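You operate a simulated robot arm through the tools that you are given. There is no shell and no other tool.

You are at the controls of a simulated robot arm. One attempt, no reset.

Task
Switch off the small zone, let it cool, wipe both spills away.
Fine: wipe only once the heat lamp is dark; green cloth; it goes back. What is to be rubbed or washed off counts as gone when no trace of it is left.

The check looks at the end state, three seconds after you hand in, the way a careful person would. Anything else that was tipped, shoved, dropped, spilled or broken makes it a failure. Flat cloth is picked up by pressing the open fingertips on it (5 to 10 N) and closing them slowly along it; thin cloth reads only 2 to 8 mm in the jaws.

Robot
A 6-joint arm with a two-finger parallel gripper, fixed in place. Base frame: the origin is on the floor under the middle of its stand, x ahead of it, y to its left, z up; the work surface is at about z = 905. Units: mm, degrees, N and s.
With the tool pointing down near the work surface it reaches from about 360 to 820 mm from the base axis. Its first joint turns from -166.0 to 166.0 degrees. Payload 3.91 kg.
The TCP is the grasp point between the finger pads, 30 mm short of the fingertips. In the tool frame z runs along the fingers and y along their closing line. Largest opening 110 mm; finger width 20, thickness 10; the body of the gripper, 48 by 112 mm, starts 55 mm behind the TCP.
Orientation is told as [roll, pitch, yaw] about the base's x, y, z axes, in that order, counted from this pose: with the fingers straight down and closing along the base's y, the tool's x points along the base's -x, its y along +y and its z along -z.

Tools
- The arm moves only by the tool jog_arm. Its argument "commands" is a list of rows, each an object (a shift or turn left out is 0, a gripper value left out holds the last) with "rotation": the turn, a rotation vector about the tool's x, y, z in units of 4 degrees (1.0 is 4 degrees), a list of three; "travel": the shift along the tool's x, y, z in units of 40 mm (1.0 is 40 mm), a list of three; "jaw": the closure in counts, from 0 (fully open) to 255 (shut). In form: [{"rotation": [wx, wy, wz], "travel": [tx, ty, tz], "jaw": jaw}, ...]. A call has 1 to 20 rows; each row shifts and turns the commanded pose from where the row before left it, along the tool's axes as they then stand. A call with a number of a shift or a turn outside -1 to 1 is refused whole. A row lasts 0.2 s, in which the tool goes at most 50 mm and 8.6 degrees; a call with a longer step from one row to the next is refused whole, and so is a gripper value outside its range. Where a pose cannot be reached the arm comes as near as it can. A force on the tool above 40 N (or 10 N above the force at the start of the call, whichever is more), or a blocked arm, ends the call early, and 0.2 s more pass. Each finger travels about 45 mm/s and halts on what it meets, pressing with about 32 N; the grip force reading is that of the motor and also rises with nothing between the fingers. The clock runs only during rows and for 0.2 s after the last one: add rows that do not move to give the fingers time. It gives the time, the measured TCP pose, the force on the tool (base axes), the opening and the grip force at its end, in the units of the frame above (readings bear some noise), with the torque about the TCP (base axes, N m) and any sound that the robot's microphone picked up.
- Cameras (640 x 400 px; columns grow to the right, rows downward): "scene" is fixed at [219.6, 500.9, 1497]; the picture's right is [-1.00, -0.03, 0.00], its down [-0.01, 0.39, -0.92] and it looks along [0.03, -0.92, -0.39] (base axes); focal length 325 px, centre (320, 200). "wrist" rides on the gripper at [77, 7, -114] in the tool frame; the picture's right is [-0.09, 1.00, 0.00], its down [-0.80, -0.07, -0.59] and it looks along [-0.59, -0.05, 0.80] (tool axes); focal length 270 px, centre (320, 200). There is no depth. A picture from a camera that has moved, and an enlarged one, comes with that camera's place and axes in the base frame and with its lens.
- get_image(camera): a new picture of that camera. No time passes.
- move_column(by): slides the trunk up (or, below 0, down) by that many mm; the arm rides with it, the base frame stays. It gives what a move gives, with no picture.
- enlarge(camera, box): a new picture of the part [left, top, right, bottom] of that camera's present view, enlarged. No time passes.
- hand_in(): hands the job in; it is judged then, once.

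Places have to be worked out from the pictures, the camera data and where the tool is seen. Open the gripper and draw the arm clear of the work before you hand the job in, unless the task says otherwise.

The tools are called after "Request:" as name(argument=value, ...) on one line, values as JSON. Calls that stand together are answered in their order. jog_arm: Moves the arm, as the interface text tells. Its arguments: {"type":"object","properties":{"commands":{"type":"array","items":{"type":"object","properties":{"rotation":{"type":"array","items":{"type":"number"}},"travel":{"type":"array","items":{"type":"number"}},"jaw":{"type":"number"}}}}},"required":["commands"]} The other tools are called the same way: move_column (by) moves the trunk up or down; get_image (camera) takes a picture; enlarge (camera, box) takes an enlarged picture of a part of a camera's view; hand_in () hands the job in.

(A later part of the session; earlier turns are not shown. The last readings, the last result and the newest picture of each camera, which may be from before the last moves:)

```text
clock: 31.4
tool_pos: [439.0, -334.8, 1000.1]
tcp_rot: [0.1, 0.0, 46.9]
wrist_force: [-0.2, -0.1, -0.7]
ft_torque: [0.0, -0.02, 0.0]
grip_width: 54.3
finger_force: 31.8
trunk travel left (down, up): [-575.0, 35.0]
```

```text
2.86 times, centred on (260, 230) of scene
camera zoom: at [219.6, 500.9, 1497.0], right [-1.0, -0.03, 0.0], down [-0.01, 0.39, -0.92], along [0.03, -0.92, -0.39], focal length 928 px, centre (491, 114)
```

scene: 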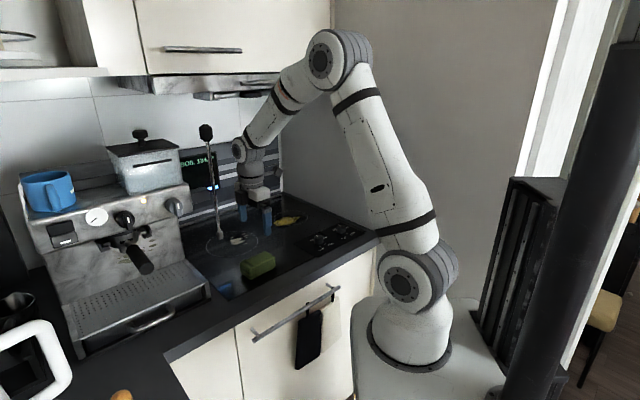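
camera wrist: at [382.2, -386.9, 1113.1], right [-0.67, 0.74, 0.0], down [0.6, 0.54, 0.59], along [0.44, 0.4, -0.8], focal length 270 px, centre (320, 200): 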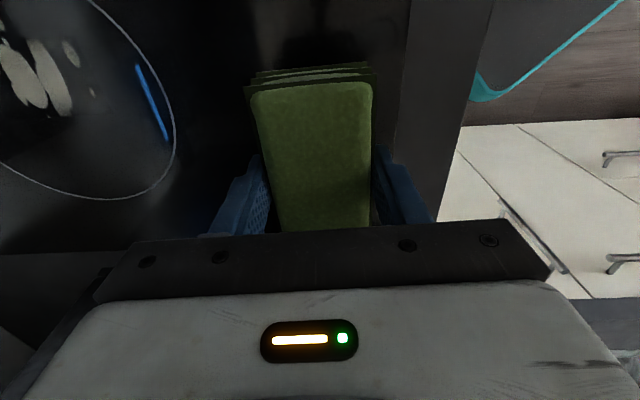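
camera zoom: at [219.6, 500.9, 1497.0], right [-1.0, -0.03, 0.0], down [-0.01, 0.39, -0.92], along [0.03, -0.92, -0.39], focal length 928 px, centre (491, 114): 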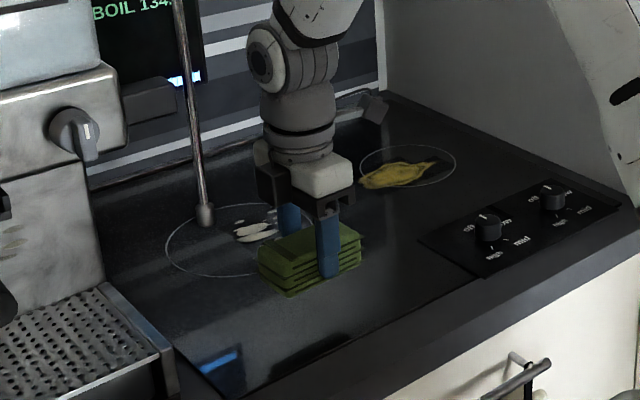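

The cloth is firmly held and level. In hob axes the yellow spill lies close to the right wall, so I'll turn the tool to yaw -43° (camera toward the robot); first I move away from the wand, then start the turn.

Request:
jog_arm(commands=[{"travel": [0.72, -0.63, 0]}, {"travel": [0.72, -0.63, 0]}, {"travel": [0.72, -0.63, 0]}, {"travel": [0.72, -0.63, 0]}, {"rotation": [0, 0, 1]}, {"rotation": [0, 0, 1]}, {"rotation": [0, 0, 1]}, {"rotation": [0, 0, 1]}, {"rotation": [0, 0, 1]}, {"rotation": [0, 0, 1]}, {"rotation": [0, 0, 1]}, {"rotation": [0, 0, 1]}, {"rotation": [0, 0, 1]}, {"rotation": [0, 0, 1]}, {"rotation": [0, 0, 1]}, {"rotation": [0, 0, 1]}, {"rotation": [0, 0, 1]}, {"rotation": [0, 0, 1]}, {"rotation": [0, 0, 1]}, {"rotation": [0, 0, 1]}])

Request:
jog_arm(commands=[{"rotation": [0, 0, 1]}, {"rotation": [0, 0, 1]}, {"rotation": [0, 0, 1]}, {"rotation": [0, 0, 1]}, {"rotation": [0, 0, 1]}, {"rotation": [0, 0, 1]}, {"rotation": [0, 0, 0.5]}, {}])

Request:
get_image(camera="wrist")

Request:
get_image(camera="scene")

Request:
enlarge(camera="scene", box=[190, 160, 330, 300])

```text
clock: 35.6
tool_pos: [434.5, -488.2, 998.9]
tcp_rot: [0.0, 0.0, -17.3]
wrist_force: [-0.2, 0.3, -1.0]
ft_torque: [-0.01, 0.0, 0.0]
grip_width: 54.5
finger_force: 32.0
trunk travel left (down, up): [-575.0, 35.0]
```

```text
clock: 37.4
tool_pos: [433.5, -487.7, 1000.4]
tcp_rot: [0.0, 0.0, -43.1]
wrist_force: [-0.1, -0.2, -0.5]
ft_torque: [0.0, -0.01, 0.02]
grip_width: 54.1
finger_force: 31.9
trunk travel left (down, up): [-575.0, 35.0]
```

```text
taken
camera wrist: at [383.1, -431.4, 1112.7], right [0.75, 0.67, 0.0], down [0.54, -0.6, 0.59], along [0.4, -0.44, -0.8], focal length 270 px, centre (320, 200)
```

wrist: 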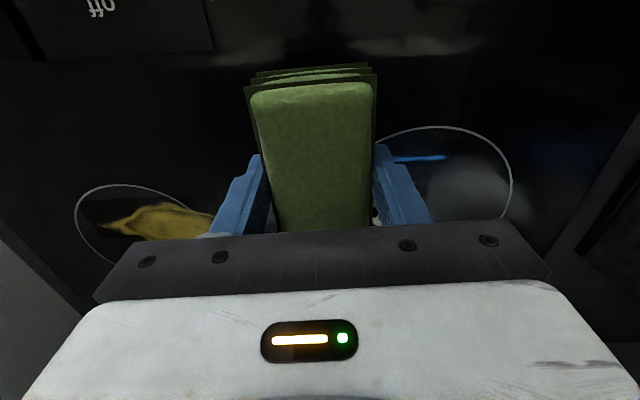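

```text
taken
```

scene: 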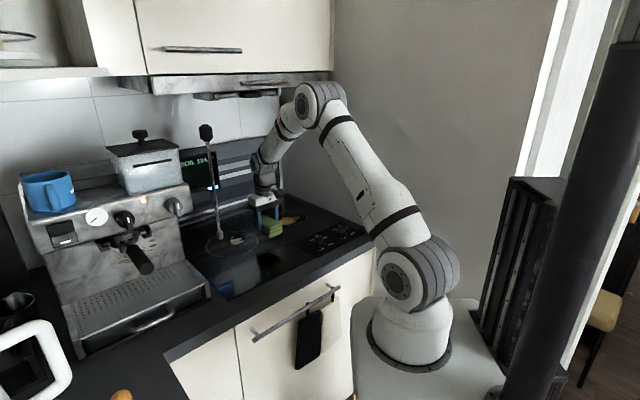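

```text
2.86 times, centred on (260, 230) of scene
camera zoom: at [219.6, 500.9, 1497.0], right [-1.0, -0.03, 0.0], down [-0.01, 0.39, -0.92], along [0.03, -0.92, -0.39], focal length 928 px, centre (491, 114)
```

zoom: 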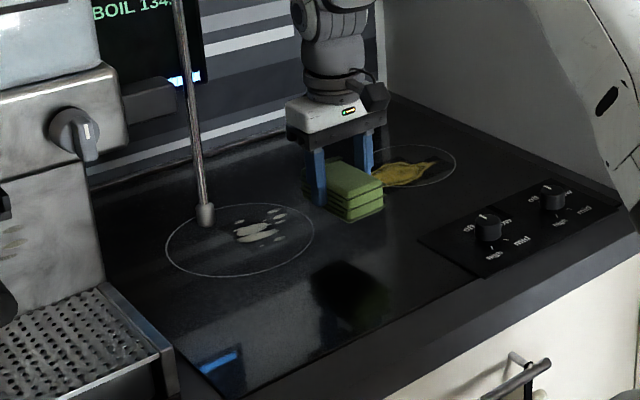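

Lamp is dark and the ring is unlit, so wiping may begin. I move above the near-left edge of the white spill and come down to just above contact.

Request:
jog_arm(commands=[{"travel": [-0.71, -0.12, 0.4]}, {"travel": [-0.71, -0.12, 0.4]}, {"travel": [-0.71, -0.12, 0.4]}, {"travel": [0, 0, 0.05]}, {"travel": [0, 0, 0.05]}, {}])

Request:
get_image(camera="wrist")

Request:
enlarge(camera="scene", box=[190, 160, 330, 300])

```text
clock: 38.8
tool_pos: [485.9, -556.8, 947.5]
tcp_rot: [0.0, 0.1, -43.2]
wrist_force: [-0.5, -0.5, -0.8]
ft_torque: [0.0, 0.02, 0.01]
grip_width: 54.3
finger_force: 31.9
trunk travel left (down, up): [-575.0, 35.0]
```

```text
taken
camera wrist: at [435.3, -500.1, 1061.2], right [0.74, 0.67, 0.0], down [0.54, -0.6, 0.59], along [0.4, -0.44, -0.8], focal length 270 px, centre (320, 200)
```

wrist: 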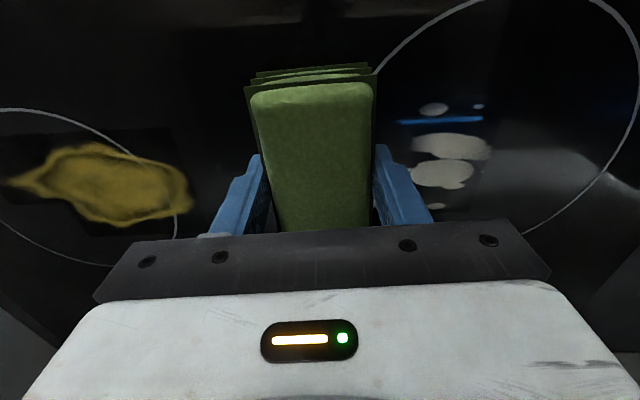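

```text
2.86 times, centred on (260, 230) of scene
camera zoom: at [219.6, 500.9, 1497.0], right [-1.0, -0.03, 0.0], down [-0.01, 0.39, -0.92], along [0.03, -0.92, -0.39], focal length 928 px, centre (491, 114)
```

zoom: 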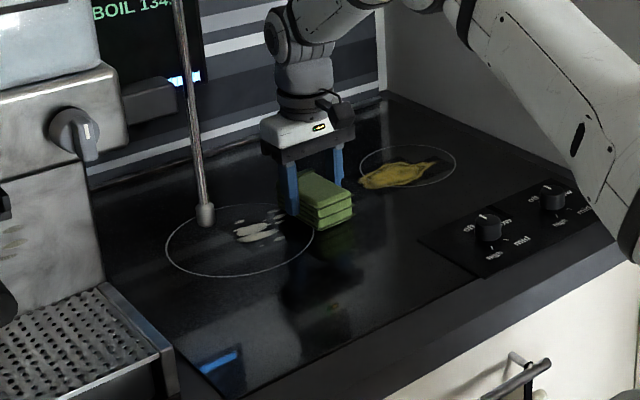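

Just above the glass with no contact yet. I lower in 1 mm steps to feel the contact.

Request:
jog_arm(commands=[{"travel": [0, 0, 0.025]}, {"travel": [0, 0, 0.025]}, {"travel": [0, 0, 0.025]}, {}])

```text
clock: 39.8
tool_pos: [485.2, -556.9, 945.2]
tcp_rot: [0.1, -0.1, -43.1]
wrist_force: [1.9, -1.6, 9.7]
ft_torque: [0.34, -0.08, -0.03]
grip_width: 54.4
finger_force: 31.9
trunk travel left (down, up): [-575.0, 35.0]
```

Contact at about 10 N. First wipe stroke: 135 mm along +u (through the white spill) at v = 735.

Request:
jog_arm(commands=[{"travel": [0, 0.25, 0]}, {"travel": [0, 0.25, 0]}, {"travel": [0, 0.25, 0]}, {"travel": [0, 0.25, 0]}, {"travel": [0, 0.25, 0]}, {"travel": [0, 0.25, 0]}, {"travel": [0, 0.25, 0]}, {"travel": [0, 0.25, 0]}, {"travel": [0, 0.25, 0]}, {"travel": [0, 0.25, 0]}, {"travel": [0, 0.25, 0]}, {"travel": [0, 0.25, 0]}, {"travel": [0, 0.25, 0]}, {}])

Request:
get_image(camera="wrist")

Request:
enlarge(camera="scene", box=[190, 160, 330, 300])

```text
clock: 42.8
tool_pos: [571.6, -461.8, 945.5]
tcp_rot: [0.0, -0.1, -43.0]
wrist_force: [-5.1, -6.8, 19.6]
ft_torque: [-0.14, 0.19, 0.05]
grip_width: 54.2
finger_force: 31.5
trunk travel left (down, up): [-575.0, 35.0]
```

```text
taken
camera wrist: at [521.8, -405.5, 1059.2], right [0.74, 0.67, 0.0], down [0.54, -0.6, 0.6], along [0.4, -0.44, -0.8], focal length 270 px, centre (320, 200)
```

wrist: 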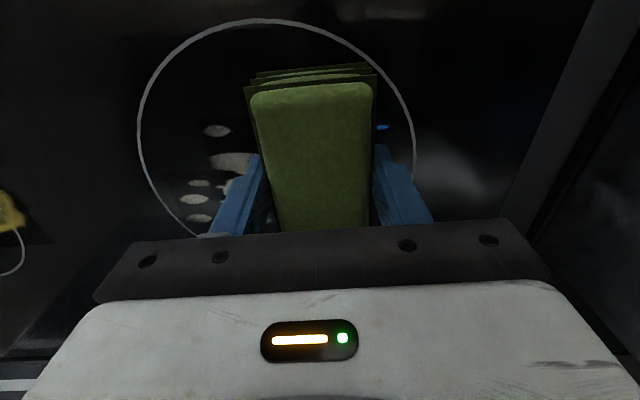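

```text
2.86 times, centred on (260, 230) of scene
camera zoom: at [219.6, 500.9, 1497.0], right [-1.0, -0.03, 0.0], down [-0.01, 0.39, -0.92], along [0.03, -0.92, -0.39], focal length 928 px, centre (491, 114)
```

zoom: 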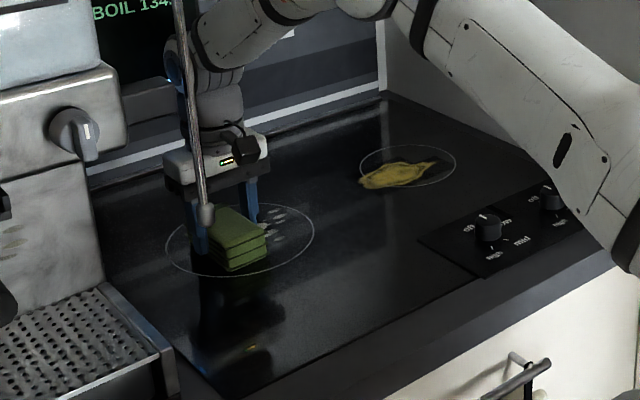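

Request:
enlarge(camera="wrist", box=[130, 90, 290, 240])

Request:
enlarge(camera="scene", box=[205, 215, 285, 265])

```text
2.67 times, centred on (210, 165) of wrist
camera zoom: at [521.8, -405.5, 1059.2], right [0.74, 0.67, 0.0], down [0.54, -0.6, 0.6], along [0.4, -0.44, -0.8], focal length 721 px, centre (613, 293)
```

zoom: 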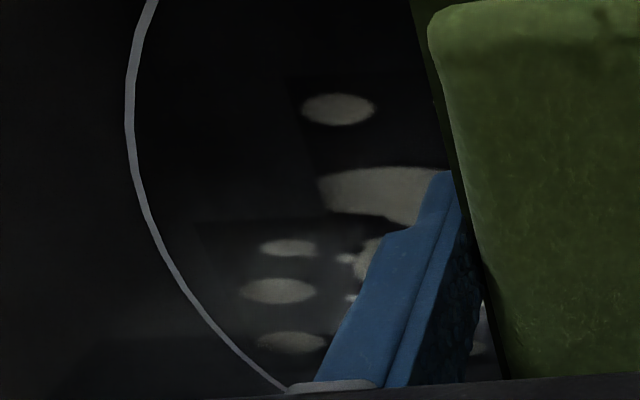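

```text
8.00 times, centred on (245, 240) of scene
camera zoom: at [219.6, 500.9, 1497.0], right [-1.0, -0.03, 0.0], down [-0.01, 0.39, -0.92], along [0.03, -0.92, -0.39], focal length 2600 px, centre (920, -120)
```

zoom: 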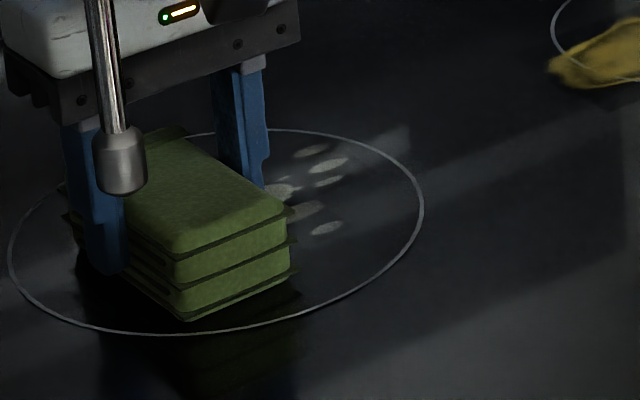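

The spill has visibly faded where the cloth passed, so repeated strokes are needed. I ease the pressure slightly and wipe back.

Request:
jog_arm(commands=[{"travel": [0, -0.25, -0.015]}, {"travel": [0, -0.25, 0]}, {"travel": [0, -0.25, 0]}, {"travel": [0, -0.25, 0]}, {"travel": [0, -0.25, 0]}, {"travel": [0, -0.25, 0]}, {"travel": [0, -0.25, 0]}, {"travel": [0, -0.25, 0]}, {"travel": [0, -0.25, 0]}, {"travel": [0, -0.25, 0]}, {"travel": [0, -0.25, 0]}, {"travel": [0, -0.25, 0]}, {"travel": [0, -0.25, 0]}, {"travel": [-0.375, 0, 0]}, {"travel": [-0.375, 0, 0]}, {}])

Request:
get_image(camera="wrist")

Request:
enlarge(camera="scene", box=[205, 215, 285, 265])

```text
clock: 46.2
tool_pos: [507.0, -577.7, 948.7]
tcp_rot: [0.0, 0.0, -43.0]
wrist_force: [-3.3, 1.7, 7.5]
ft_torque: [0.28, 0.13, 0.05]
grip_width: 54.2
finger_force: 31.5
trunk travel left (down, up): [-575.0, 35.0]
```

```text
taken
camera wrist: at [456.0, -520.0, 1059.2], right [0.74, 0.67, 0.0], down [0.54, -0.6, 0.59], along [0.4, -0.44, -0.8], focal length 270 px, centre (320, 200)
```

wrist: 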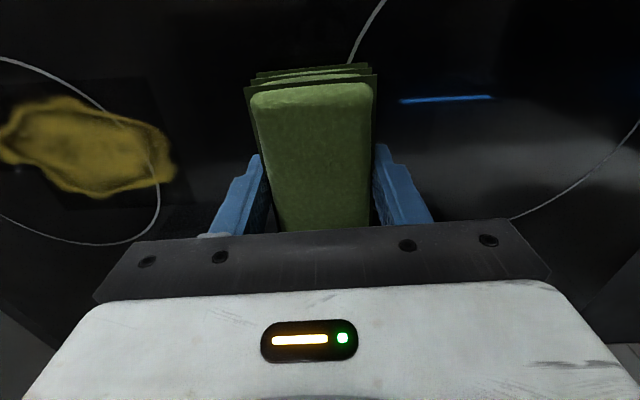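

```text
8.00 times, centred on (245, 240) of scene
camera zoom: at [219.6, 500.9, 1497.0], right [-1.0, -0.03, 0.0], down [-0.01, 0.39, -0.92], along [0.03, -0.92, -0.39], focal length 2600 px, centre (920, -120)
```

zoom: 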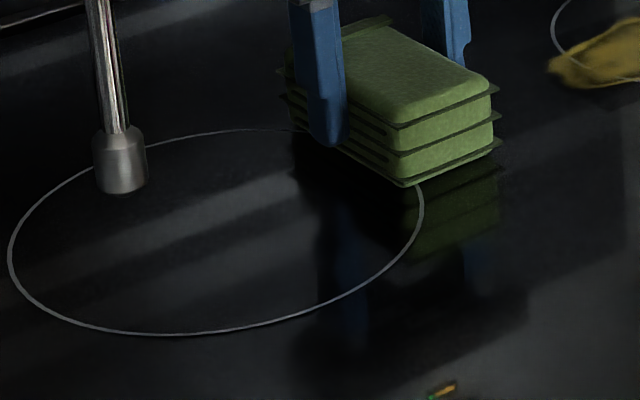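

The white spill has vanished from view. I make one more pass at v = 765 to cover its far edge, then lift a little and inspect.

Request:
jog_arm(commands=[{"travel": [0, 0.25, 0.01]}, {"travel": [0, 0.25, 0]}, {"travel": [0, 0.25, 0]}, {"travel": [0, 0.25, 0]}, {"travel": [0, 0.25, 0]}, {"travel": [0, 0.25, 0]}, {"travel": [0, 0.25, 0]}, {"travel": [0, 0.25, 0]}, {"travel": [0, 0.25, 0]}, {"travel": [0, 0.25, 0]}, {"travel": [0, 0.25, 0]}, {"travel": [0, 0.25, 0]}, {"travel": [0, 0.25, 0]}, {}])

Request:
enlarge(camera="wrist", box=[60, 0, 300, 240])

Request:
enlarge(camera="scene", box=[205, 215, 285, 265])

```text
clock: 49.2
tool_pos: [595.6, -483.4, 947.3]
tcp_rot: [-0.1, 0.0, -43.2]
wrist_force: [0.1, 0.1, 0.0]
ft_torque: [0.01, 0.03, 0.01]
grip_width: 54.4
finger_force: 32.5
trunk travel left (down, up): [-575.0, 35.0]
```

```text
1.67 times, centred on (180, 120) of wrist
camera zoom: at [545.1, -425.5, 1059.5], right [0.74, 0.67, 0.0], down [0.54, -0.6, 0.59], along [0.4, -0.44, -0.8], focal length 450 px, centre (553, 333)
```

zoom: 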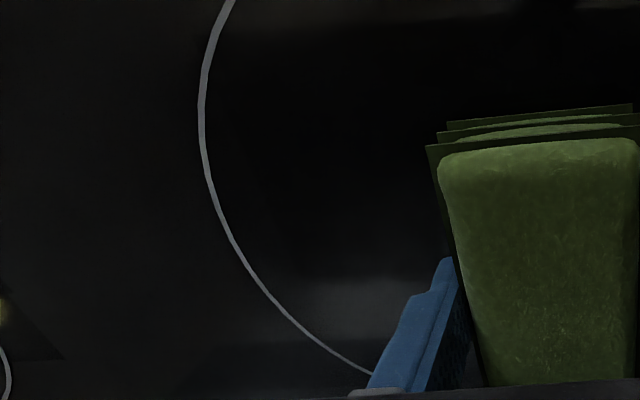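

```text
8.00 times, centred on (245, 240) of scene
camera zoom: at [219.6, 500.9, 1497.0], right [-1.0, -0.03, 0.0], down [-0.01, 0.39, -0.92], along [0.03, -0.92, -0.39], focal length 2600 px, centre (920, -120)
```

zoom: 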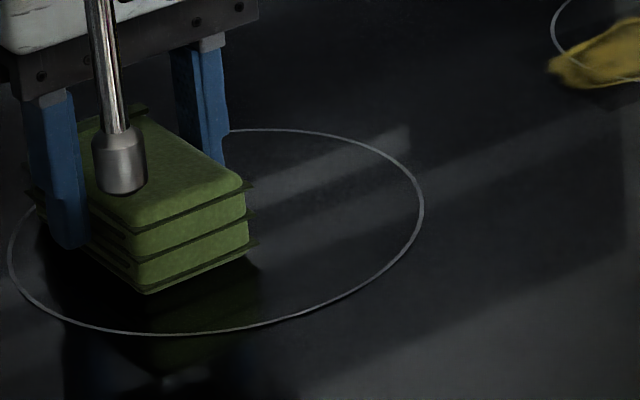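

White spill is gone in both views (contact was light at the end of that pass). I lift slightly and go to the right-hand edge of the yellow spill; lamp stays dark.

Request:
jog_arm(commands=[{"travel": [0, 0, -0.6]}, {"travel": [0.083, -0.824, 0]}, {"travel": [0.083, -0.824, 0]}, {"travel": [0.083, -0.824, 0]}, {"travel": [0.083, -0.824, 0]}, {"travel": [0.083, -0.824, 0]}, {"travel": [0.083, -0.824, 0]}, {"travel": [0, 0, 0.4]}, {"travel": [0, 0, 0.1]}, {}])

Request:
get_image(camera="wrist")

Request:
enlarge(camera="scene", box=[205, 190, 335, 270])

```text
clock: 51.4
tool_pos: [448.6, -613.8, 948.3]
tcp_rot: [-0.1, 0.0, -43.2]
wrist_force: [-0.3, 1.1, -0.3]
ft_torque: [0.01, 0.01, 0.03]
grip_width: 54.4
finger_force: 32.2
trunk travel left (down, up): [-575.0, 35.0]
```

```text
taken
camera wrist: at [397.2, -556.7, 1061.9], right [0.74, 0.67, 0.0], down [0.54, -0.6, 0.59], along [0.4, -0.44, -0.8], focal length 270 px, centre (320, 200)
```

wrist: 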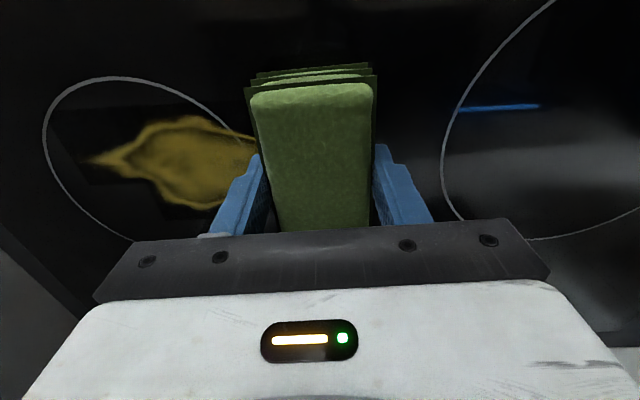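

```text
4.92 times, centred on (270, 230) of scene
camera zoom: at [219.6, 500.9, 1497.0], right [-1.0, -0.03, 0.0], down [-0.01, 0.39, -0.92], along [0.03, -0.92, -0.39], focal length 1600 px, centre (566, 52)
```

zoom: 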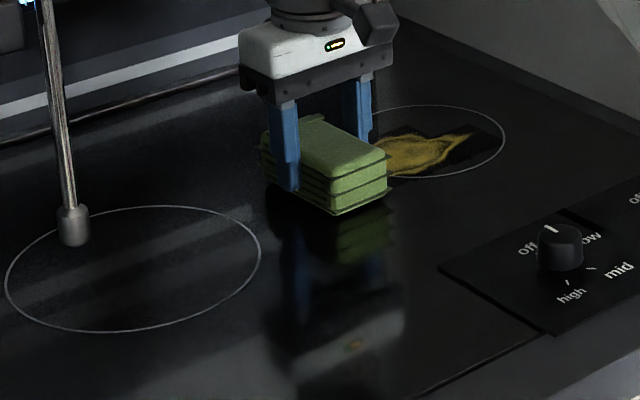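

No contact yet at z 948. I press down in 1 mm steps here.

Request:
jog_arm(commands=[{"travel": [0, 0, 0.025]}, {"travel": [0, 0, 0.025]}, {"travel": [0, 0, 0.025]}, {}])

```text
clock: 52.4
tool_pos: [447.5, -612.7, 946.2]
tcp_rot: [0.0, 0.0, -43.1]
wrist_force: [1.4, 0.8, -0.1]
ft_torque: [0.03, 0.0, 0.02]
grip_width: 54.1
finger_force: 32.1
trunk travel left (down, up): [-575.0, 35.0]
```

Request:
jog_arm(commands=[{"travel": [0, 0, 0.025]}, {"travel": [0, 0, 0.02]}, {}])

```text
clock: 53.2
tool_pos: [448.0, -613.0, 947.3]
tcp_rot: [0.1, -0.2, -43.1]
wrist_force: [2.3, -1.3, 10.0]
ft_torque: [0.35, 0.23, -0.03]
grip_width: 54.3
finger_force: 31.9
trunk travel left (down, up): [-575.0, 35.0]
```

Contact at 10 N. Now a stroke of 157 mm toward the wall (–u) through the yellow spill at v ≈ 745.

Request:
jog_arm(commands=[{"travel": [0, -0.262, 0]}, {"travel": [0, -0.262, 0]}, {"travel": [0, -0.262, 0]}, {"travel": [0, -0.262, 0]}, {"travel": [0, -0.262, 0]}, {"travel": [0, -0.262, 0]}, {"travel": [0, -0.262, 0]}, {"travel": [0, -0.262, 0]}, {"travel": [0, -0.262, 0]}, {"travel": [0, -0.262, 0]}, {"travel": [0, -0.262, 0]}, {"travel": [0, -0.262, 0]}, {"travel": [0, -0.262, 0]}, {"travel": [0, -0.262, 0]}, {"travel": [0, -0.262, 0]}, {}])

Request:
get_image(camera="wrist")

Request:
enlarge(camera="scene", box=[205, 190, 335, 270])

```text
clock: 54.0
tool_pos: [435.3, -624.3, 946.1]
tcp_rot: [0.6, 0.0, -42.7]
wrist_force: [7.6, 16.9, 8.6]
ft_torque: [0.27, -0.42, 0.18]
grip_width: 54.6
finger_force: 32.3
trunk travel left (down, up): [-575.0, 35.0]
stopped in row 3: the force on the tool passed its limit at 48 N (the readings are from after the stop); the commanded pose is now the measured one
```

```text
taken
camera wrist: at [383.8, -569.6, 1059.3], right [0.74, 0.67, 0.01], down [0.54, -0.6, 0.59], along [0.41, -0.43, -0.8], focal length 270 px, centre (320, 200)
```

wrist: 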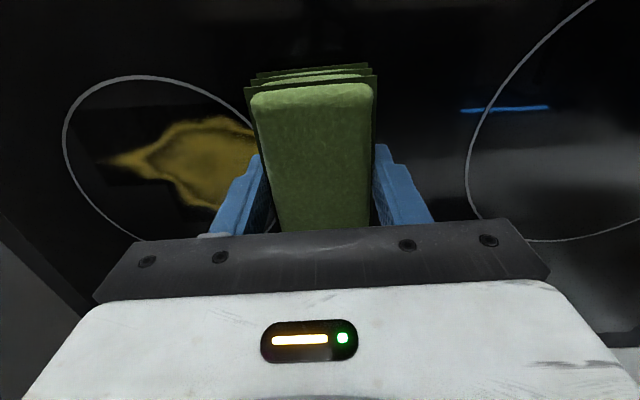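

```text
4.92 times, centred on (270, 230) of scene
camera zoom: at [219.6, 500.9, 1497.0], right [-1.0, -0.03, 0.0], down [-0.01, 0.39, -0.92], along [0.03, -0.92, -0.39], focal length 1600 px, centre (566, 52)
```

zoom: 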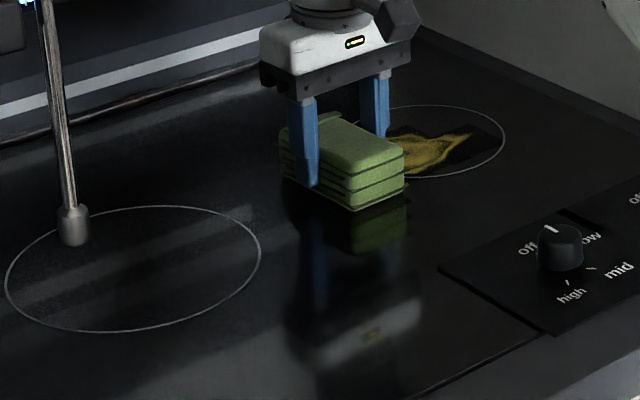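

The stroke stopped early: a 48 N spike while pushing toward –u, with the cloth's edge about 20 mm into the yellow spill. I look closely at the cloth's lower edge and the spill before going on.

Request:
enlarge(camera="wrist", box=[60, 60, 300, 240])

Request:
enlarge(camera="scene", box=[250, 195, 320, 245])

Request:
get_image(camera="scene")

```text
2.22 times, centred on (180, 150) of wrist
camera zoom: at [383.8, -569.6, 1059.3], right [0.74, 0.67, 0.01], down [0.54, -0.6, 0.59], along [0.41, -0.43, -0.8], focal length 601 px, centre (631, 311)
```

zoom: 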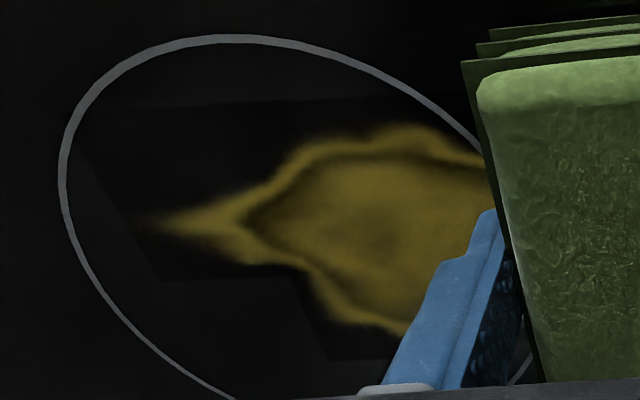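

```text
8.00 times, centred on (285, 220) of scene
camera zoom: at [219.6, 500.9, 1497.0], right [-1.0, -0.03, 0.0], down [-0.01, 0.39, -0.92], along [0.03, -0.92, -0.39], focal length 2600 px, centre (600, 40)
```

zoom: 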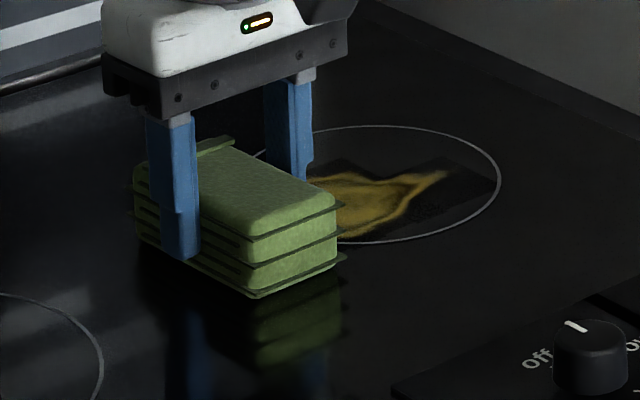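

```text
taken
```

scene: 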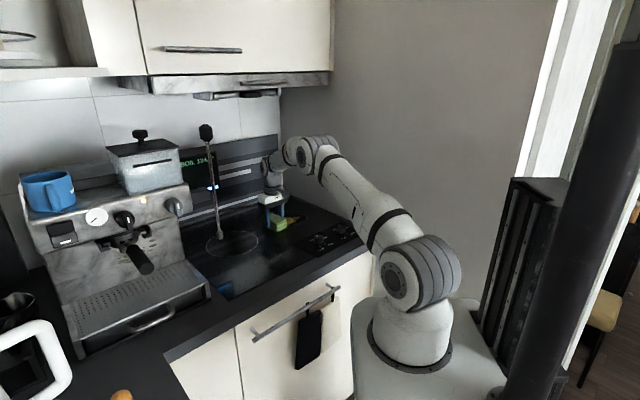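

Nothing visibly blocking; the spill may be sticky and drag harder. I lift 1 mm to relax and read the forces, then continue with shorter, slower steps.

Request:
jog_arm(commands=[{"travel": [0, 0, -0.025]}, {}])

```text
clock: 54.6
tool_pos: [436.3, -626.0, 946.3]
tcp_rot: [0.4, 0.1, -42.7]
wrist_force: [12.3, 23.0, 6.0]
ft_torque: [0.49, -0.68, 0.33]
grip_width: 54.3
finger_force: 32.1
trunk travel left (down, up): [-575.0, 35.0]
```

There is a steady 25 N side load low on the cloth, at the zone's ring edge (u ≈ -185) – like a small step there. I lift clear, move over the spill and press down on it from above instead.

Request:
jog_arm(commands=[{"travel": [0, 0.1, -0.1]}, {"travel": [0, 0, -0.2]}, {}])

Request:
get_image(camera="wrist")

Request:
enlarge(camera="scene", box=[250, 195, 320, 245])

```text
clock: 55.4
tool_pos: [435.8, -626.9, 956.9]
tcp_rot: [0.3, 0.1, -42.8]
wrist_force: [0.9, 0.3, -0.7]
ft_torque: [0.01, -0.03, 0.01]
grip_width: 54.3
finger_force: 32.5
trunk travel left (down, up): [-575.0, 35.0]
```

```text
taken
camera wrist: at [384.2, -570.6, 1070.3], right [0.74, 0.67, 0.01], down [0.54, -0.6, 0.59], along [0.4, -0.44, -0.81], focal length 270 px, centre (320, 200)
```

wrist: 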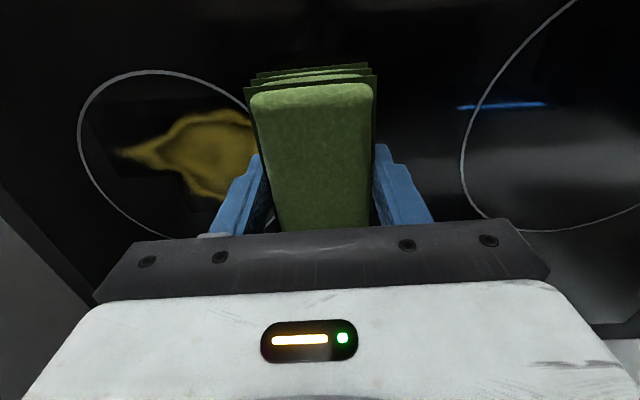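

```text
8.00 times, centred on (285, 220) of scene
camera zoom: at [219.6, 500.9, 1497.0], right [-1.0, -0.03, 0.0], down [-0.01, 0.39, -0.92], along [0.03, -0.92, -0.39], focal length 2600 px, centre (600, 40)
```

zoom: 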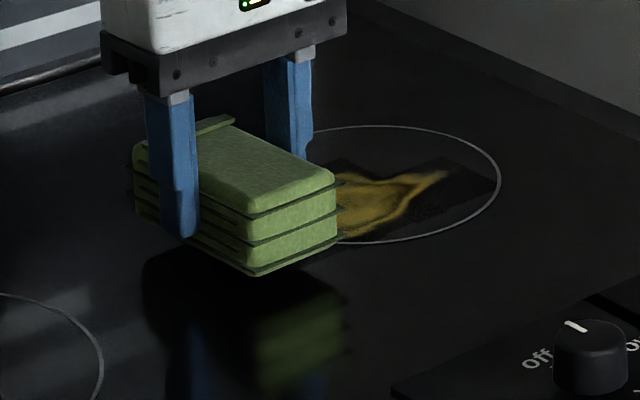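

Request:
jog_arm(commands=[{"rotation": [0.055, -0.051, 0.05]}, {"travel": [0, -0.75, 0]}, {"travel": [0, -0.75, 0]}, {"travel": [0, 0, 0.1]}, {"travel": [0, 0, 0.05]}, {"travel": [0, 0, 0.025]}, {}])

```text
clock: 57.0
tool_pos: [395.7, -670.4, 949.2]
tcp_rot: [0.2, 0.0, -43.0]
wrist_force: [0.8, -0.3, -0.5]
ft_torque: [0.0, -0.01, 0.01]
grip_width: 54.4
finger_force: 31.9
trunk travel left (down, up): [-575.0, 35.0]
```

Request:
jog_arm(commands=[{"travel": [0, 0, 0.025]}, {"travel": [0, 0, 0.025]}, {}])

```text
clock: 57.8
tool_pos: [393.1, -670.1, 947.2]
tcp_rot: [0.2, -0.1, -43.0]
wrist_force: [-0.1, 0.2, -1.3]
ft_torque: [0.01, -0.01, 0.0]
grip_width: 54.4
finger_force: 32.8
trunk travel left (down, up): [-575.0, 35.0]
```

Request:
jog_arm(commands=[{"travel": [0, 0, 0.025]}, {"travel": [0, 0, 0.02]}, {}])

```text
clock: 58.6
tool_pos: [394.0, -671.2, 946.5]
tcp_rot: [0.2, -0.1, -43.0]
wrist_force: [-0.6, -1.1, 2.6]
ft_torque: [0.02, 0.16, 0.01]
grip_width: 54.4
finger_force: 31.8
trunk travel left (down, up): [-575.0, 35.0]
```

Contact begins at the same height as elsewhere (z ≈ 946). I press about 1 mm more and try short slow steps toward –u.

Request:
jog_arm(commands=[{"travel": [0, 0, 0.02]}, {"travel": [0, -0.1, 0]}, {"travel": [0, -0.1, 0]}, {"travel": [0, -0.1, 0]}])

```text
clock: 59.6
tool_pos: [387.0, -678.1, 945.8]
tcp_rot: [0.2, -0.2, -43.0]
wrist_force: [3.1, 2.0, 7.9]
ft_torque: [0.05, 0.17, -0.03]
grip_width: 54.3
finger_force: 32.1
trunk travel left (down, up): [-575.0, 35.0]
```

It slides freely here (7.9 N down, ~3.7 N drag). I continue to the left end of the yellow spill.

Request:
jog_arm(commands=[{"travel": [0, -0.17, 0]}, {"travel": [0, -0.17, 0]}, {"travel": [0, -0.17, 0]}, {"travel": [0, -0.17, 0]}, {"travel": [0, -0.17, 0]}, {"travel": [0, -0.17, 0]}, {"travel": [0, -0.17, 0]}, {"travel": [0, -0.17, 0]}, {"travel": [0, -0.17, 0]}, {"travel": [0, -0.17, 0]}, {}])

Request:
get_image(camera="wrist")

Request:
enlarge(camera="scene", box=[250, 195, 320, 245])

```text
clock: 62.0
tool_pos: [338.0, -721.0, 945.2]
tcp_rot: [0.1, -0.2, -43.0]
wrist_force: [6.3, 2.1, 13.4]
ft_torque: [-0.27, -0.21, 0.14]
grip_width: 54.4
finger_force: 31.6
out of reach, approached as far as the arm can: row 9, 10
trunk travel left (down, up): [-575.0, 35.0]
```

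```text
taken
camera wrist: at [287.0, -664.3, 1059.0], right [0.74, 0.67, 0.0], down [0.54, -0.6, 0.6], along [0.4, -0.44, -0.8], focal length 270 px, centre (320, 200)
```

wrist: 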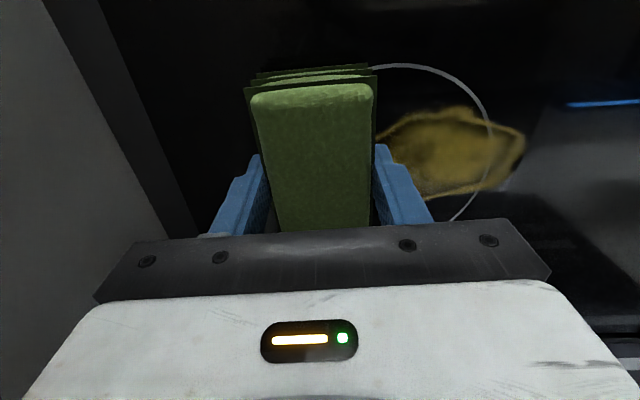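

```text
8.00 times, centred on (285, 220) of scene
camera zoom: at [219.6, 500.9, 1497.0], right [-1.0, -0.03, 0.0], down [-0.01, 0.39, -0.92], along [0.03, -0.92, -0.39], focal length 2600 px, centre (600, 40)
```

zoom: 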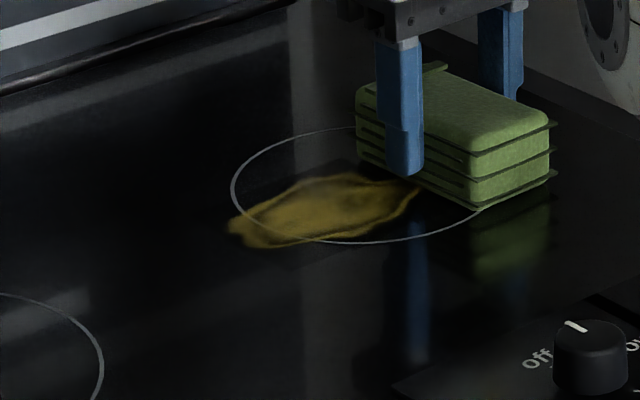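

The arm reached its limit at r ≈ 797 but covered the left tip. The spill is fading; now I wipe back toward +u, watching the force.

Request:
jog_arm(commands=[{"travel": [0, 0.2, 0]}, {"travel": [0, 0.2, 0]}, {"travel": [0, 0.2, 0]}, {"travel": [0, 0.2, 0]}, {"travel": [0, 0.2, 0]}, {"travel": [0, 0.2, 0]}, {"travel": [0, 0.2, 0]}, {"travel": [0, 0.2, 0]}, {"travel": [0, 0.2, 0]}, {"travel": [0, 0.2, 0]}, {"travel": [0, 0.2, 0]}, {"travel": [0, 0.2, 0]}, {"travel": [0, 0.2, 0]}, {"travel": [0, 0.2, 0]}, {"travel": [0, 0.2, 0]}, {"travel": [0, 0.2, 0]}, {"travel": [0, 0.2, 0]}, {"travel": [0, 0.2, 0]}, {}])

Request:
get_image(camera="wrist")

Request:
enlarge(camera="scene", box=[250, 195, 320, 245])

```text
clock: 66.0
tool_pos: [435.6, -615.4, 945.5]
tcp_rot: [0.3, -0.1, -43.1]
wrist_force: [-3.3, -1.7, 10.3]
ft_torque: [-0.26, -0.11, -0.02]
grip_width: 54.3
finger_force: 31.5
trunk travel left (down, up): [-575.0, 35.0]
```

```text
taken
camera wrist: at [384.7, -559.7, 1058.5], right [0.74, 0.67, 0.01], down [0.54, -0.6, 0.59], along [0.4, -0.44, -0.8], focal length 270 px, centre (320, 200)
```

wrist: 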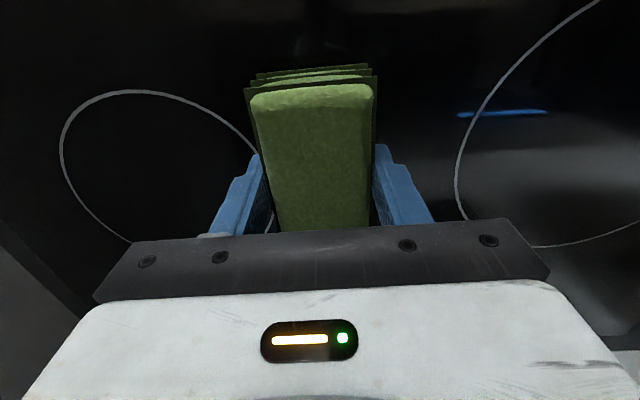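

```text
8.00 times, centred on (285, 220) of scene
camera zoom: at [219.6, 500.9, 1497.0], right [-1.0, -0.03, 0.0], down [-0.01, 0.39, -0.92], along [0.03, -0.92, -0.39], focal length 2600 px, centre (600, 40)
```

zoom: 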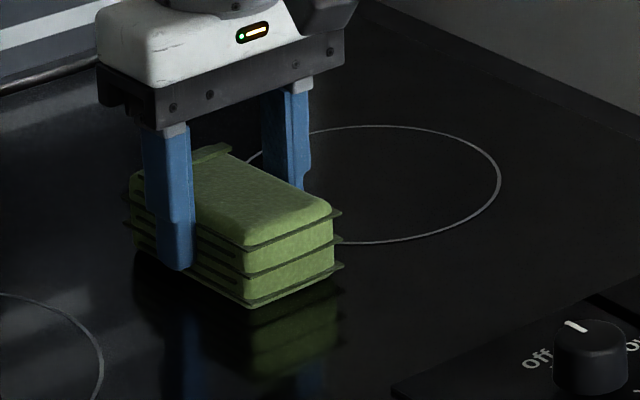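

The yellow spill has vanished from view. I lift the cloth and back off toward the robot to inspect both areas for traces.

Request:
jog_arm(commands=[{"travel": [0, 0, -0.4]}, {"travel": [0.4, 0.3, -0.6]}, {"travel": [0.7, 0.5, -0.4]}, {"travel": [0.7, 0.5, -0.4]}, {"travel": [0.7, 0.5, -0.4]}, {"travel": [0.6, 0.4, -0.4]}, {}])

Request:
get_image(camera="wrist")

Request:
enlarge(camera="scene", box=[250, 195, 320, 245])

Request:
enlarge(camera="scene", box=[200, 215, 280, 265])

```text
clock: 67.6
tool_pos: [405.6, -466.2, 1049.7]
tcp_rot: [0.2, -0.1, -42.9]
wrist_force: [0.2, -0.2, -0.9]
ft_torque: [-0.05, -0.02, 0.0]
grip_width: 54.3
finger_force: 32.1
trunk travel left (down, up): [-575.0, 35.0]
```

```text
taken
camera wrist: at [354.5, -409.9, 1163.1], right [0.74, 0.67, 0.0], down [0.54, -0.6, 0.59], along [0.4, -0.44, -0.8], focal length 270 px, centre (320, 200)
```

wrist: 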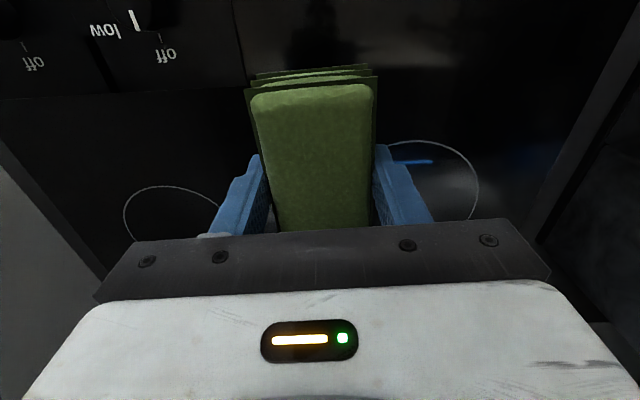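

```text
8.00 times, centred on (285, 220) of scene
camera zoom: at [219.6, 500.9, 1497.0], right [-1.0, -0.03, 0.0], down [-0.01, 0.39, -0.92], along [0.03, -0.92, -0.39], focal length 2600 px, centre (600, 40)
```

zoom: 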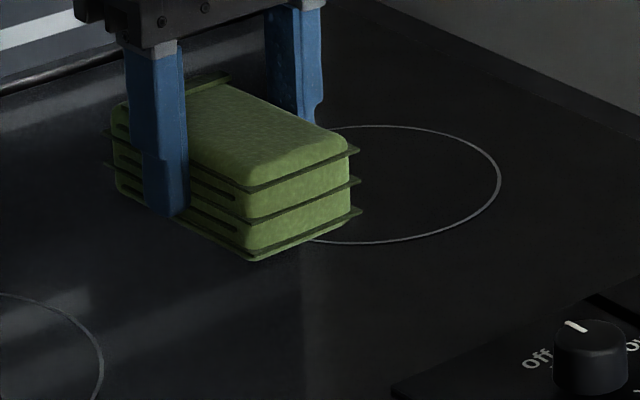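

```text
8.00 times, centred on (240, 240) of scene
camera zoom: at [219.6, 500.9, 1497.0], right [-1.0, -0.03, 0.0], down [-0.01, 0.39, -0.92], along [0.03, -0.92, -0.39], focal length 2600 px, centre (960, -120)
```

zoom: 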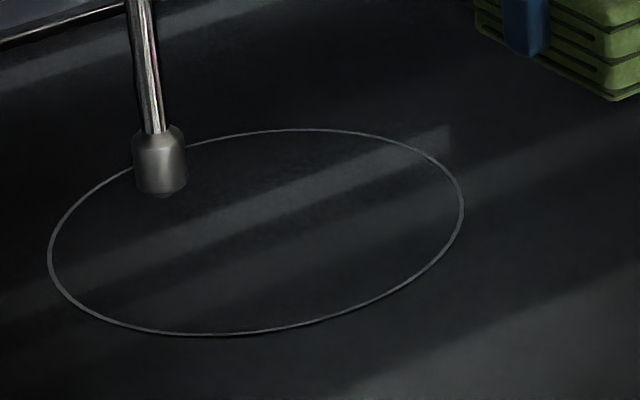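

Request:
enlarge(camera="wrist", box=[100, 150, 260, 250])

Request:
enlarge(camera="wrist", box=[370, 120, 530, 240])

```text
4.00 times, centred on (180, 200) of wrist
camera zoom: at [354.5, -409.9, 1163.1], right [0.74, 0.67, 0.0], down [0.54, -0.6, 0.59], along [0.4, -0.44, -0.8], focal length 1081 px, centre (880, 200)
```

zoom: 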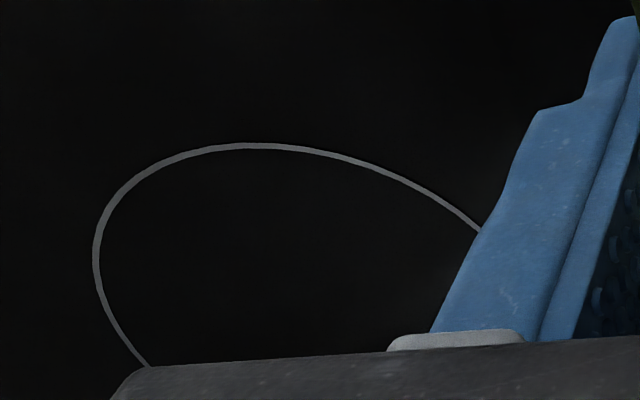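

```text
3.33 times, centred on (450, 180) of wrist
camera zoom: at [354.5, -409.9, 1163.1], right [0.74, 0.67, 0.0], down [0.54, -0.6, 0.59], along [0.4, -0.44, -0.8], focal length 901 px, centre (-113, 267)
```

zoom: 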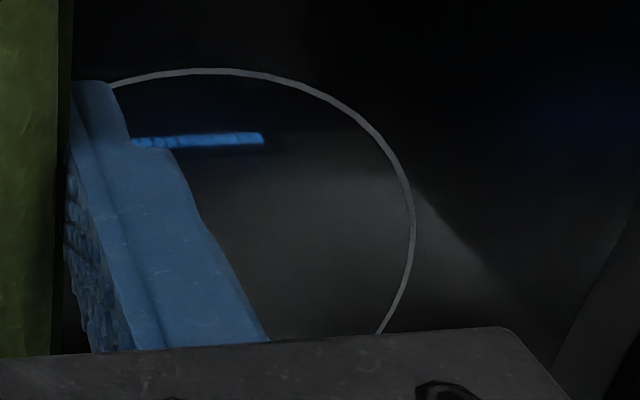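

Both zones look clean so far. I now rotate back to yaw 47° for returning the cloth and will recheck the small zone once the cloth is out of the line of sight.

Request:
jog_arm(commands=[{"rotation": [0.045, -0.02, -0.98]}, {"rotation": [0, 0, -1]}, {"rotation": [0, 0, -1]}, {"rotation": [0, 0, -1]}, {"rotation": [0, 0, -1]}, {"rotation": [0, 0, -1]}, {"rotation": [0, 0, -1]}, {"rotation": [0, 0, -1]}, {"rotation": [0, 0, -1]}, {"rotation": [0, 0, -1]}, {"rotation": [0, 0, -1]}, {"rotation": [0, 0, -1]}, {"rotation": [0, 0, -1]}, {"rotation": [0, 0, -1]}, {"rotation": [0, 0, -1]}, {"rotation": [0, 0, -1]}, {"rotation": [0, 0, -1]}, {"rotation": [0, 0, -1]}, {"rotation": [0, 0, -1]}, {"rotation": [0, 0, -1]}])

Request:
jog_arm(commands=[{"rotation": [0, 0, -1]}, {"rotation": [0, 0, -1]}, {"rotation": [0, 0, -0.45]}, {}])

Request:
enlarge(camera="scene", box=[230, 190, 340, 260])

```text
clock: 71.8
tool_pos: [405.1, -466.5, 1048.4]
tcp_rot: [-0.1, -0.1, 37.0]
wrist_force: [0.5, 0.1, -0.3]
ft_torque: [-0.01, 0.0, -0.01]
grip_width: 54.3
finger_force: 32.5
trunk travel left (down, up): [-575.0, 35.0]
```

```text
clock: 72.8
tool_pos: [405.1, -469.1, 1048.6]
tcp_rot: [0.0, -0.1, 46.8]
wrist_force: [-0.1, -0.2, -1.3]
ft_torque: [0.01, 0.03, -0.04]
grip_width: 54.3
finger_force: 31.4
trunk travel left (down, up): [-575.0, 35.0]
```

```text
5.71 times, centred on (285, 225) of scene
camera zoom: at [219.6, 500.9, 1497.0], right [-1.0, -0.03, 0.0], down [-0.01, 0.39, -0.92], along [0.03, -0.92, -0.39], focal length 1857 px, centre (520, 57)
```

zoom: 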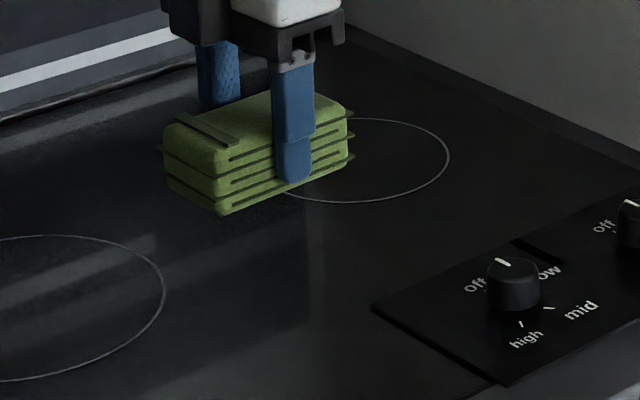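

Request:
jog_arm(commands=[{"travel": [-0.748, 0.413, 0.3]}, {"travel": [-0.748, 0.413, 0.3]}, {"travel": [-0.748, 0.413, 0.3]}, {"travel": [-0.748, 0.413, 0.3]}, {}])

Request:
enlarge(camera="scene", box=[250, 195, 320, 245])

Request:
enlarge(camera="scene", box=[190, 160, 330, 300])

Request:
get_image(camera="wrist")

```text
clock: 74.0
tool_pos: [440.1, -334.6, 1002.2]
tcp_rot: [-0.2, -0.1, 46.7]
wrist_force: [0.5, -0.8, -0.5]
ft_torque: [0.02, -0.01, 0.02]
grip_width: 54.2
finger_force: 32.1
trunk travel left (down, up): [-575.0, 35.0]
```

```text
8.00 times, centred on (285, 220) of scene
camera zoom: at [219.6, 500.9, 1497.0], right [-1.0, -0.03, 0.0], down [-0.01, 0.39, -0.92], along [0.03, -0.92, -0.39], focal length 2600 px, centre (600, 40)
```

zoom: 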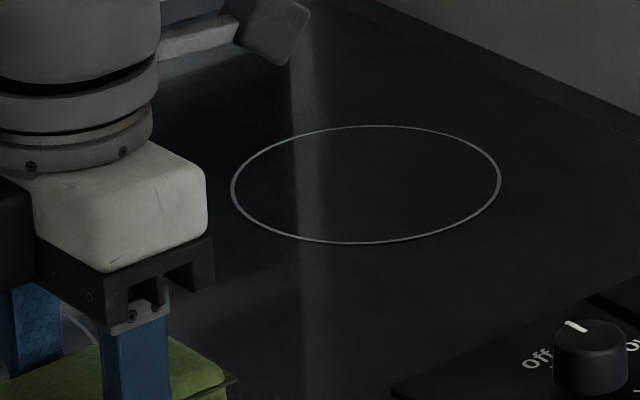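

```text
2.86 times, centred on (260, 230) of scene
camera zoom: at [219.6, 500.9, 1497.0], right [-1.0, -0.03, 0.0], down [-0.01, 0.39, -0.92], along [0.03, -0.92, -0.39], focal length 928 px, centre (491, 114)
```

zoom: 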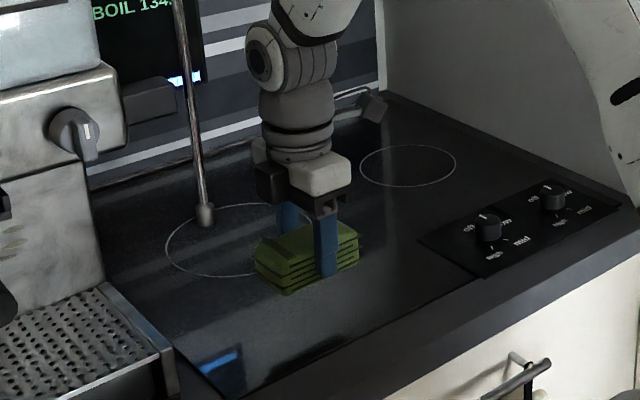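

```text
taken
camera wrist: at [383.3, -386.0, 1115.0], right [-0.66, 0.75, 0.0], down [0.6, 0.54, 0.6], along [0.45, 0.39, -0.8], focal length 270 px, centre (320, 200)
```

wrist: 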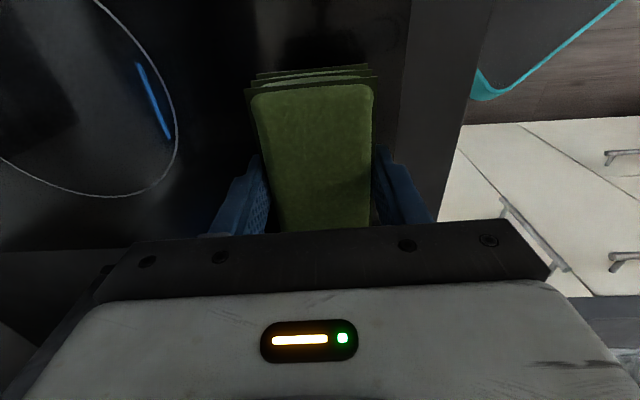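

Small zone is completely clean now too, lamp dark, both knobs off. The cloth has not shifted in the jaws, so I set it down at the recorded grasp pose (438.7, -334.6, yaw 47°), ending slowly.

Request:
jog_arm(commands=[{"rotation": [-0.044, -0.01, -0.06], "travel": [0.02, 0.015, 0.2]}, {"travel": [0, 0, 0.4]}, {"travel": [0, 0, 0.4]}, {"travel": [0, 0, 0.2]}, {"travel": [0, 0, 0.1]}, {"travel": [0, 0, 0.05]}, {}])

```text
clock: 75.6
tool_pos: [437.1, -336.9, 945.7]
tcp_rot: [0.0, -0.2, 47.0]
wrist_force: [0.3, -1.0, -0.5]
ft_torque: [-0.02, -0.03, -0.01]
grip_width: 54.2
finger_force: 32.0
trunk travel left (down, up): [-575.0, 35.0]
```

Request:
get_image(camera="wrist")

Request:
enlarge(camera="scene", box=[200, 220, 290, 300])

```text
taken
camera wrist: at [382.1, -388.1, 1059.6], right [-0.67, 0.74, 0.0], down [0.6, 0.54, 0.6], along [0.44, 0.4, -0.8], focal length 270 px, centre (320, 200)
```

wrist: 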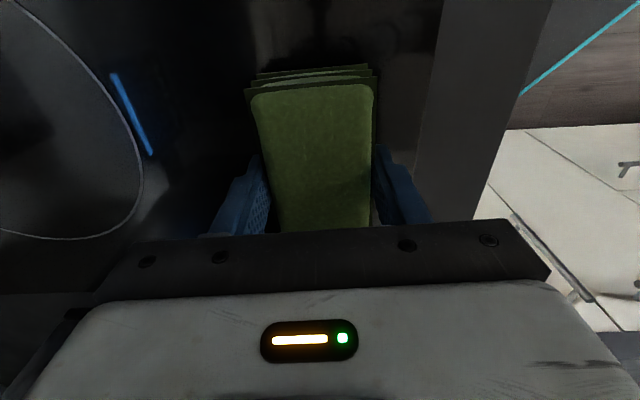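

```text
5.00 times, centred on (245, 260) of scene
camera zoom: at [219.6, 500.9, 1497.0], right [-1.0, -0.03, 0.0], down [-0.01, 0.39, -0.92], along [0.03, -0.92, -0.39], focal length 1625 px, centre (695, -100)
```

zoom: 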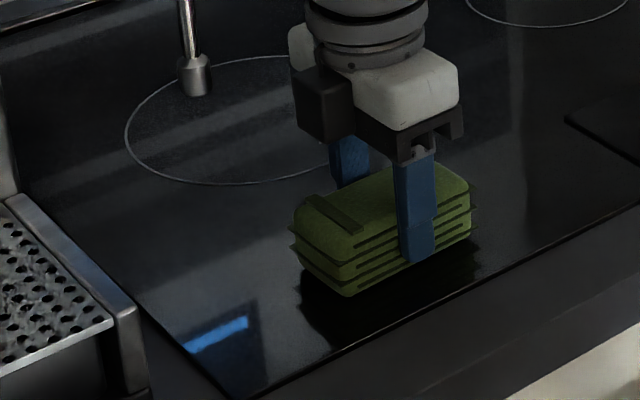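

The cloth matches its original place within 1–2 mm. I trim that small offset and lower the last millimetre until it touches.

Request:
jog_arm(commands=[{"travel": [-0.022, 0.02, 0.02]}, {}])

```text
clock: 76.2
tool_pos: [439.0, -335.3, 946.2]
tcp_rot: [0.0, -0.2, 47.0]
wrist_force: [0.3, 0.1, -0.6]
ft_torque: [0.0, -0.03, -0.03]
grip_width: 54.2
finger_force: 31.4
trunk travel left (down, up): [-575.0, 35.0]
```

Request:
jog_arm(commands=[{"travel": [0, 0, 0.02]}, {"travel": [0, 0, 0.02]}, {}])

```text
clock: 77.0
tool_pos: [438.3, -334.8, 945.7]
tcp_rot: [-0.1, 0.0, 47.0]
wrist_force: [1.5, 2.4, 7.8]
ft_torque: [0.12, 0.06, -0.01]
grip_width: 54.7
finger_force: 31.5
trunk travel left (down, up): [-575.0, 35.0]
```

Touching with 7.8 N. I relieve slightly, open the fingers slowly and rise straight up.

Request:
jog_arm(commands=[{"travel": [0, 0, -0.02]}, {"jaw": 130}, {"jaw": 120}, {"jaw": 105}, {"jaw": 80}, {"jaw": 40}, {"jaw": 10}, {"jaw": 0}, {"jaw": 0}])

Request:
get_image(camera="wrist")

```text
clock: 79.0
tool_pos: [438.6, -334.3, 946.8]
tcp_rot: [0.0, -0.2, 47.0]
wrist_force: [-0.3, 0.4, 1.0]
ft_torque: [0.05, -0.02, -0.05]
grip_width: 110.1
finger_force: 0.1
trunk travel left (down, up): [-575.0, 35.0]
```

```text
taken
camera wrist: at [382.5, -387.3, 1059.0], right [-0.67, 0.74, 0.0], down [0.6, 0.54, 0.6], along [0.44, 0.4, -0.8], focal length 270 px, centre (320, 200)
```

wrist: 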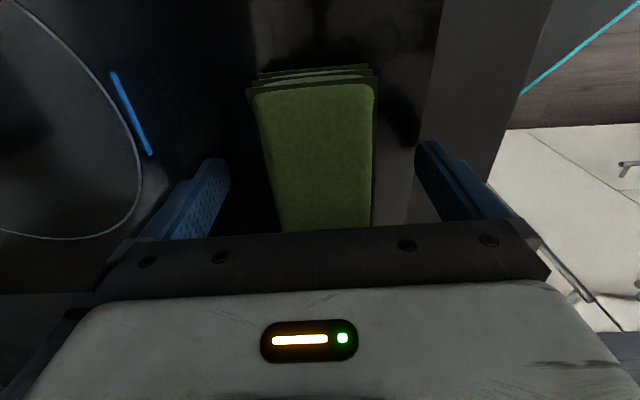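

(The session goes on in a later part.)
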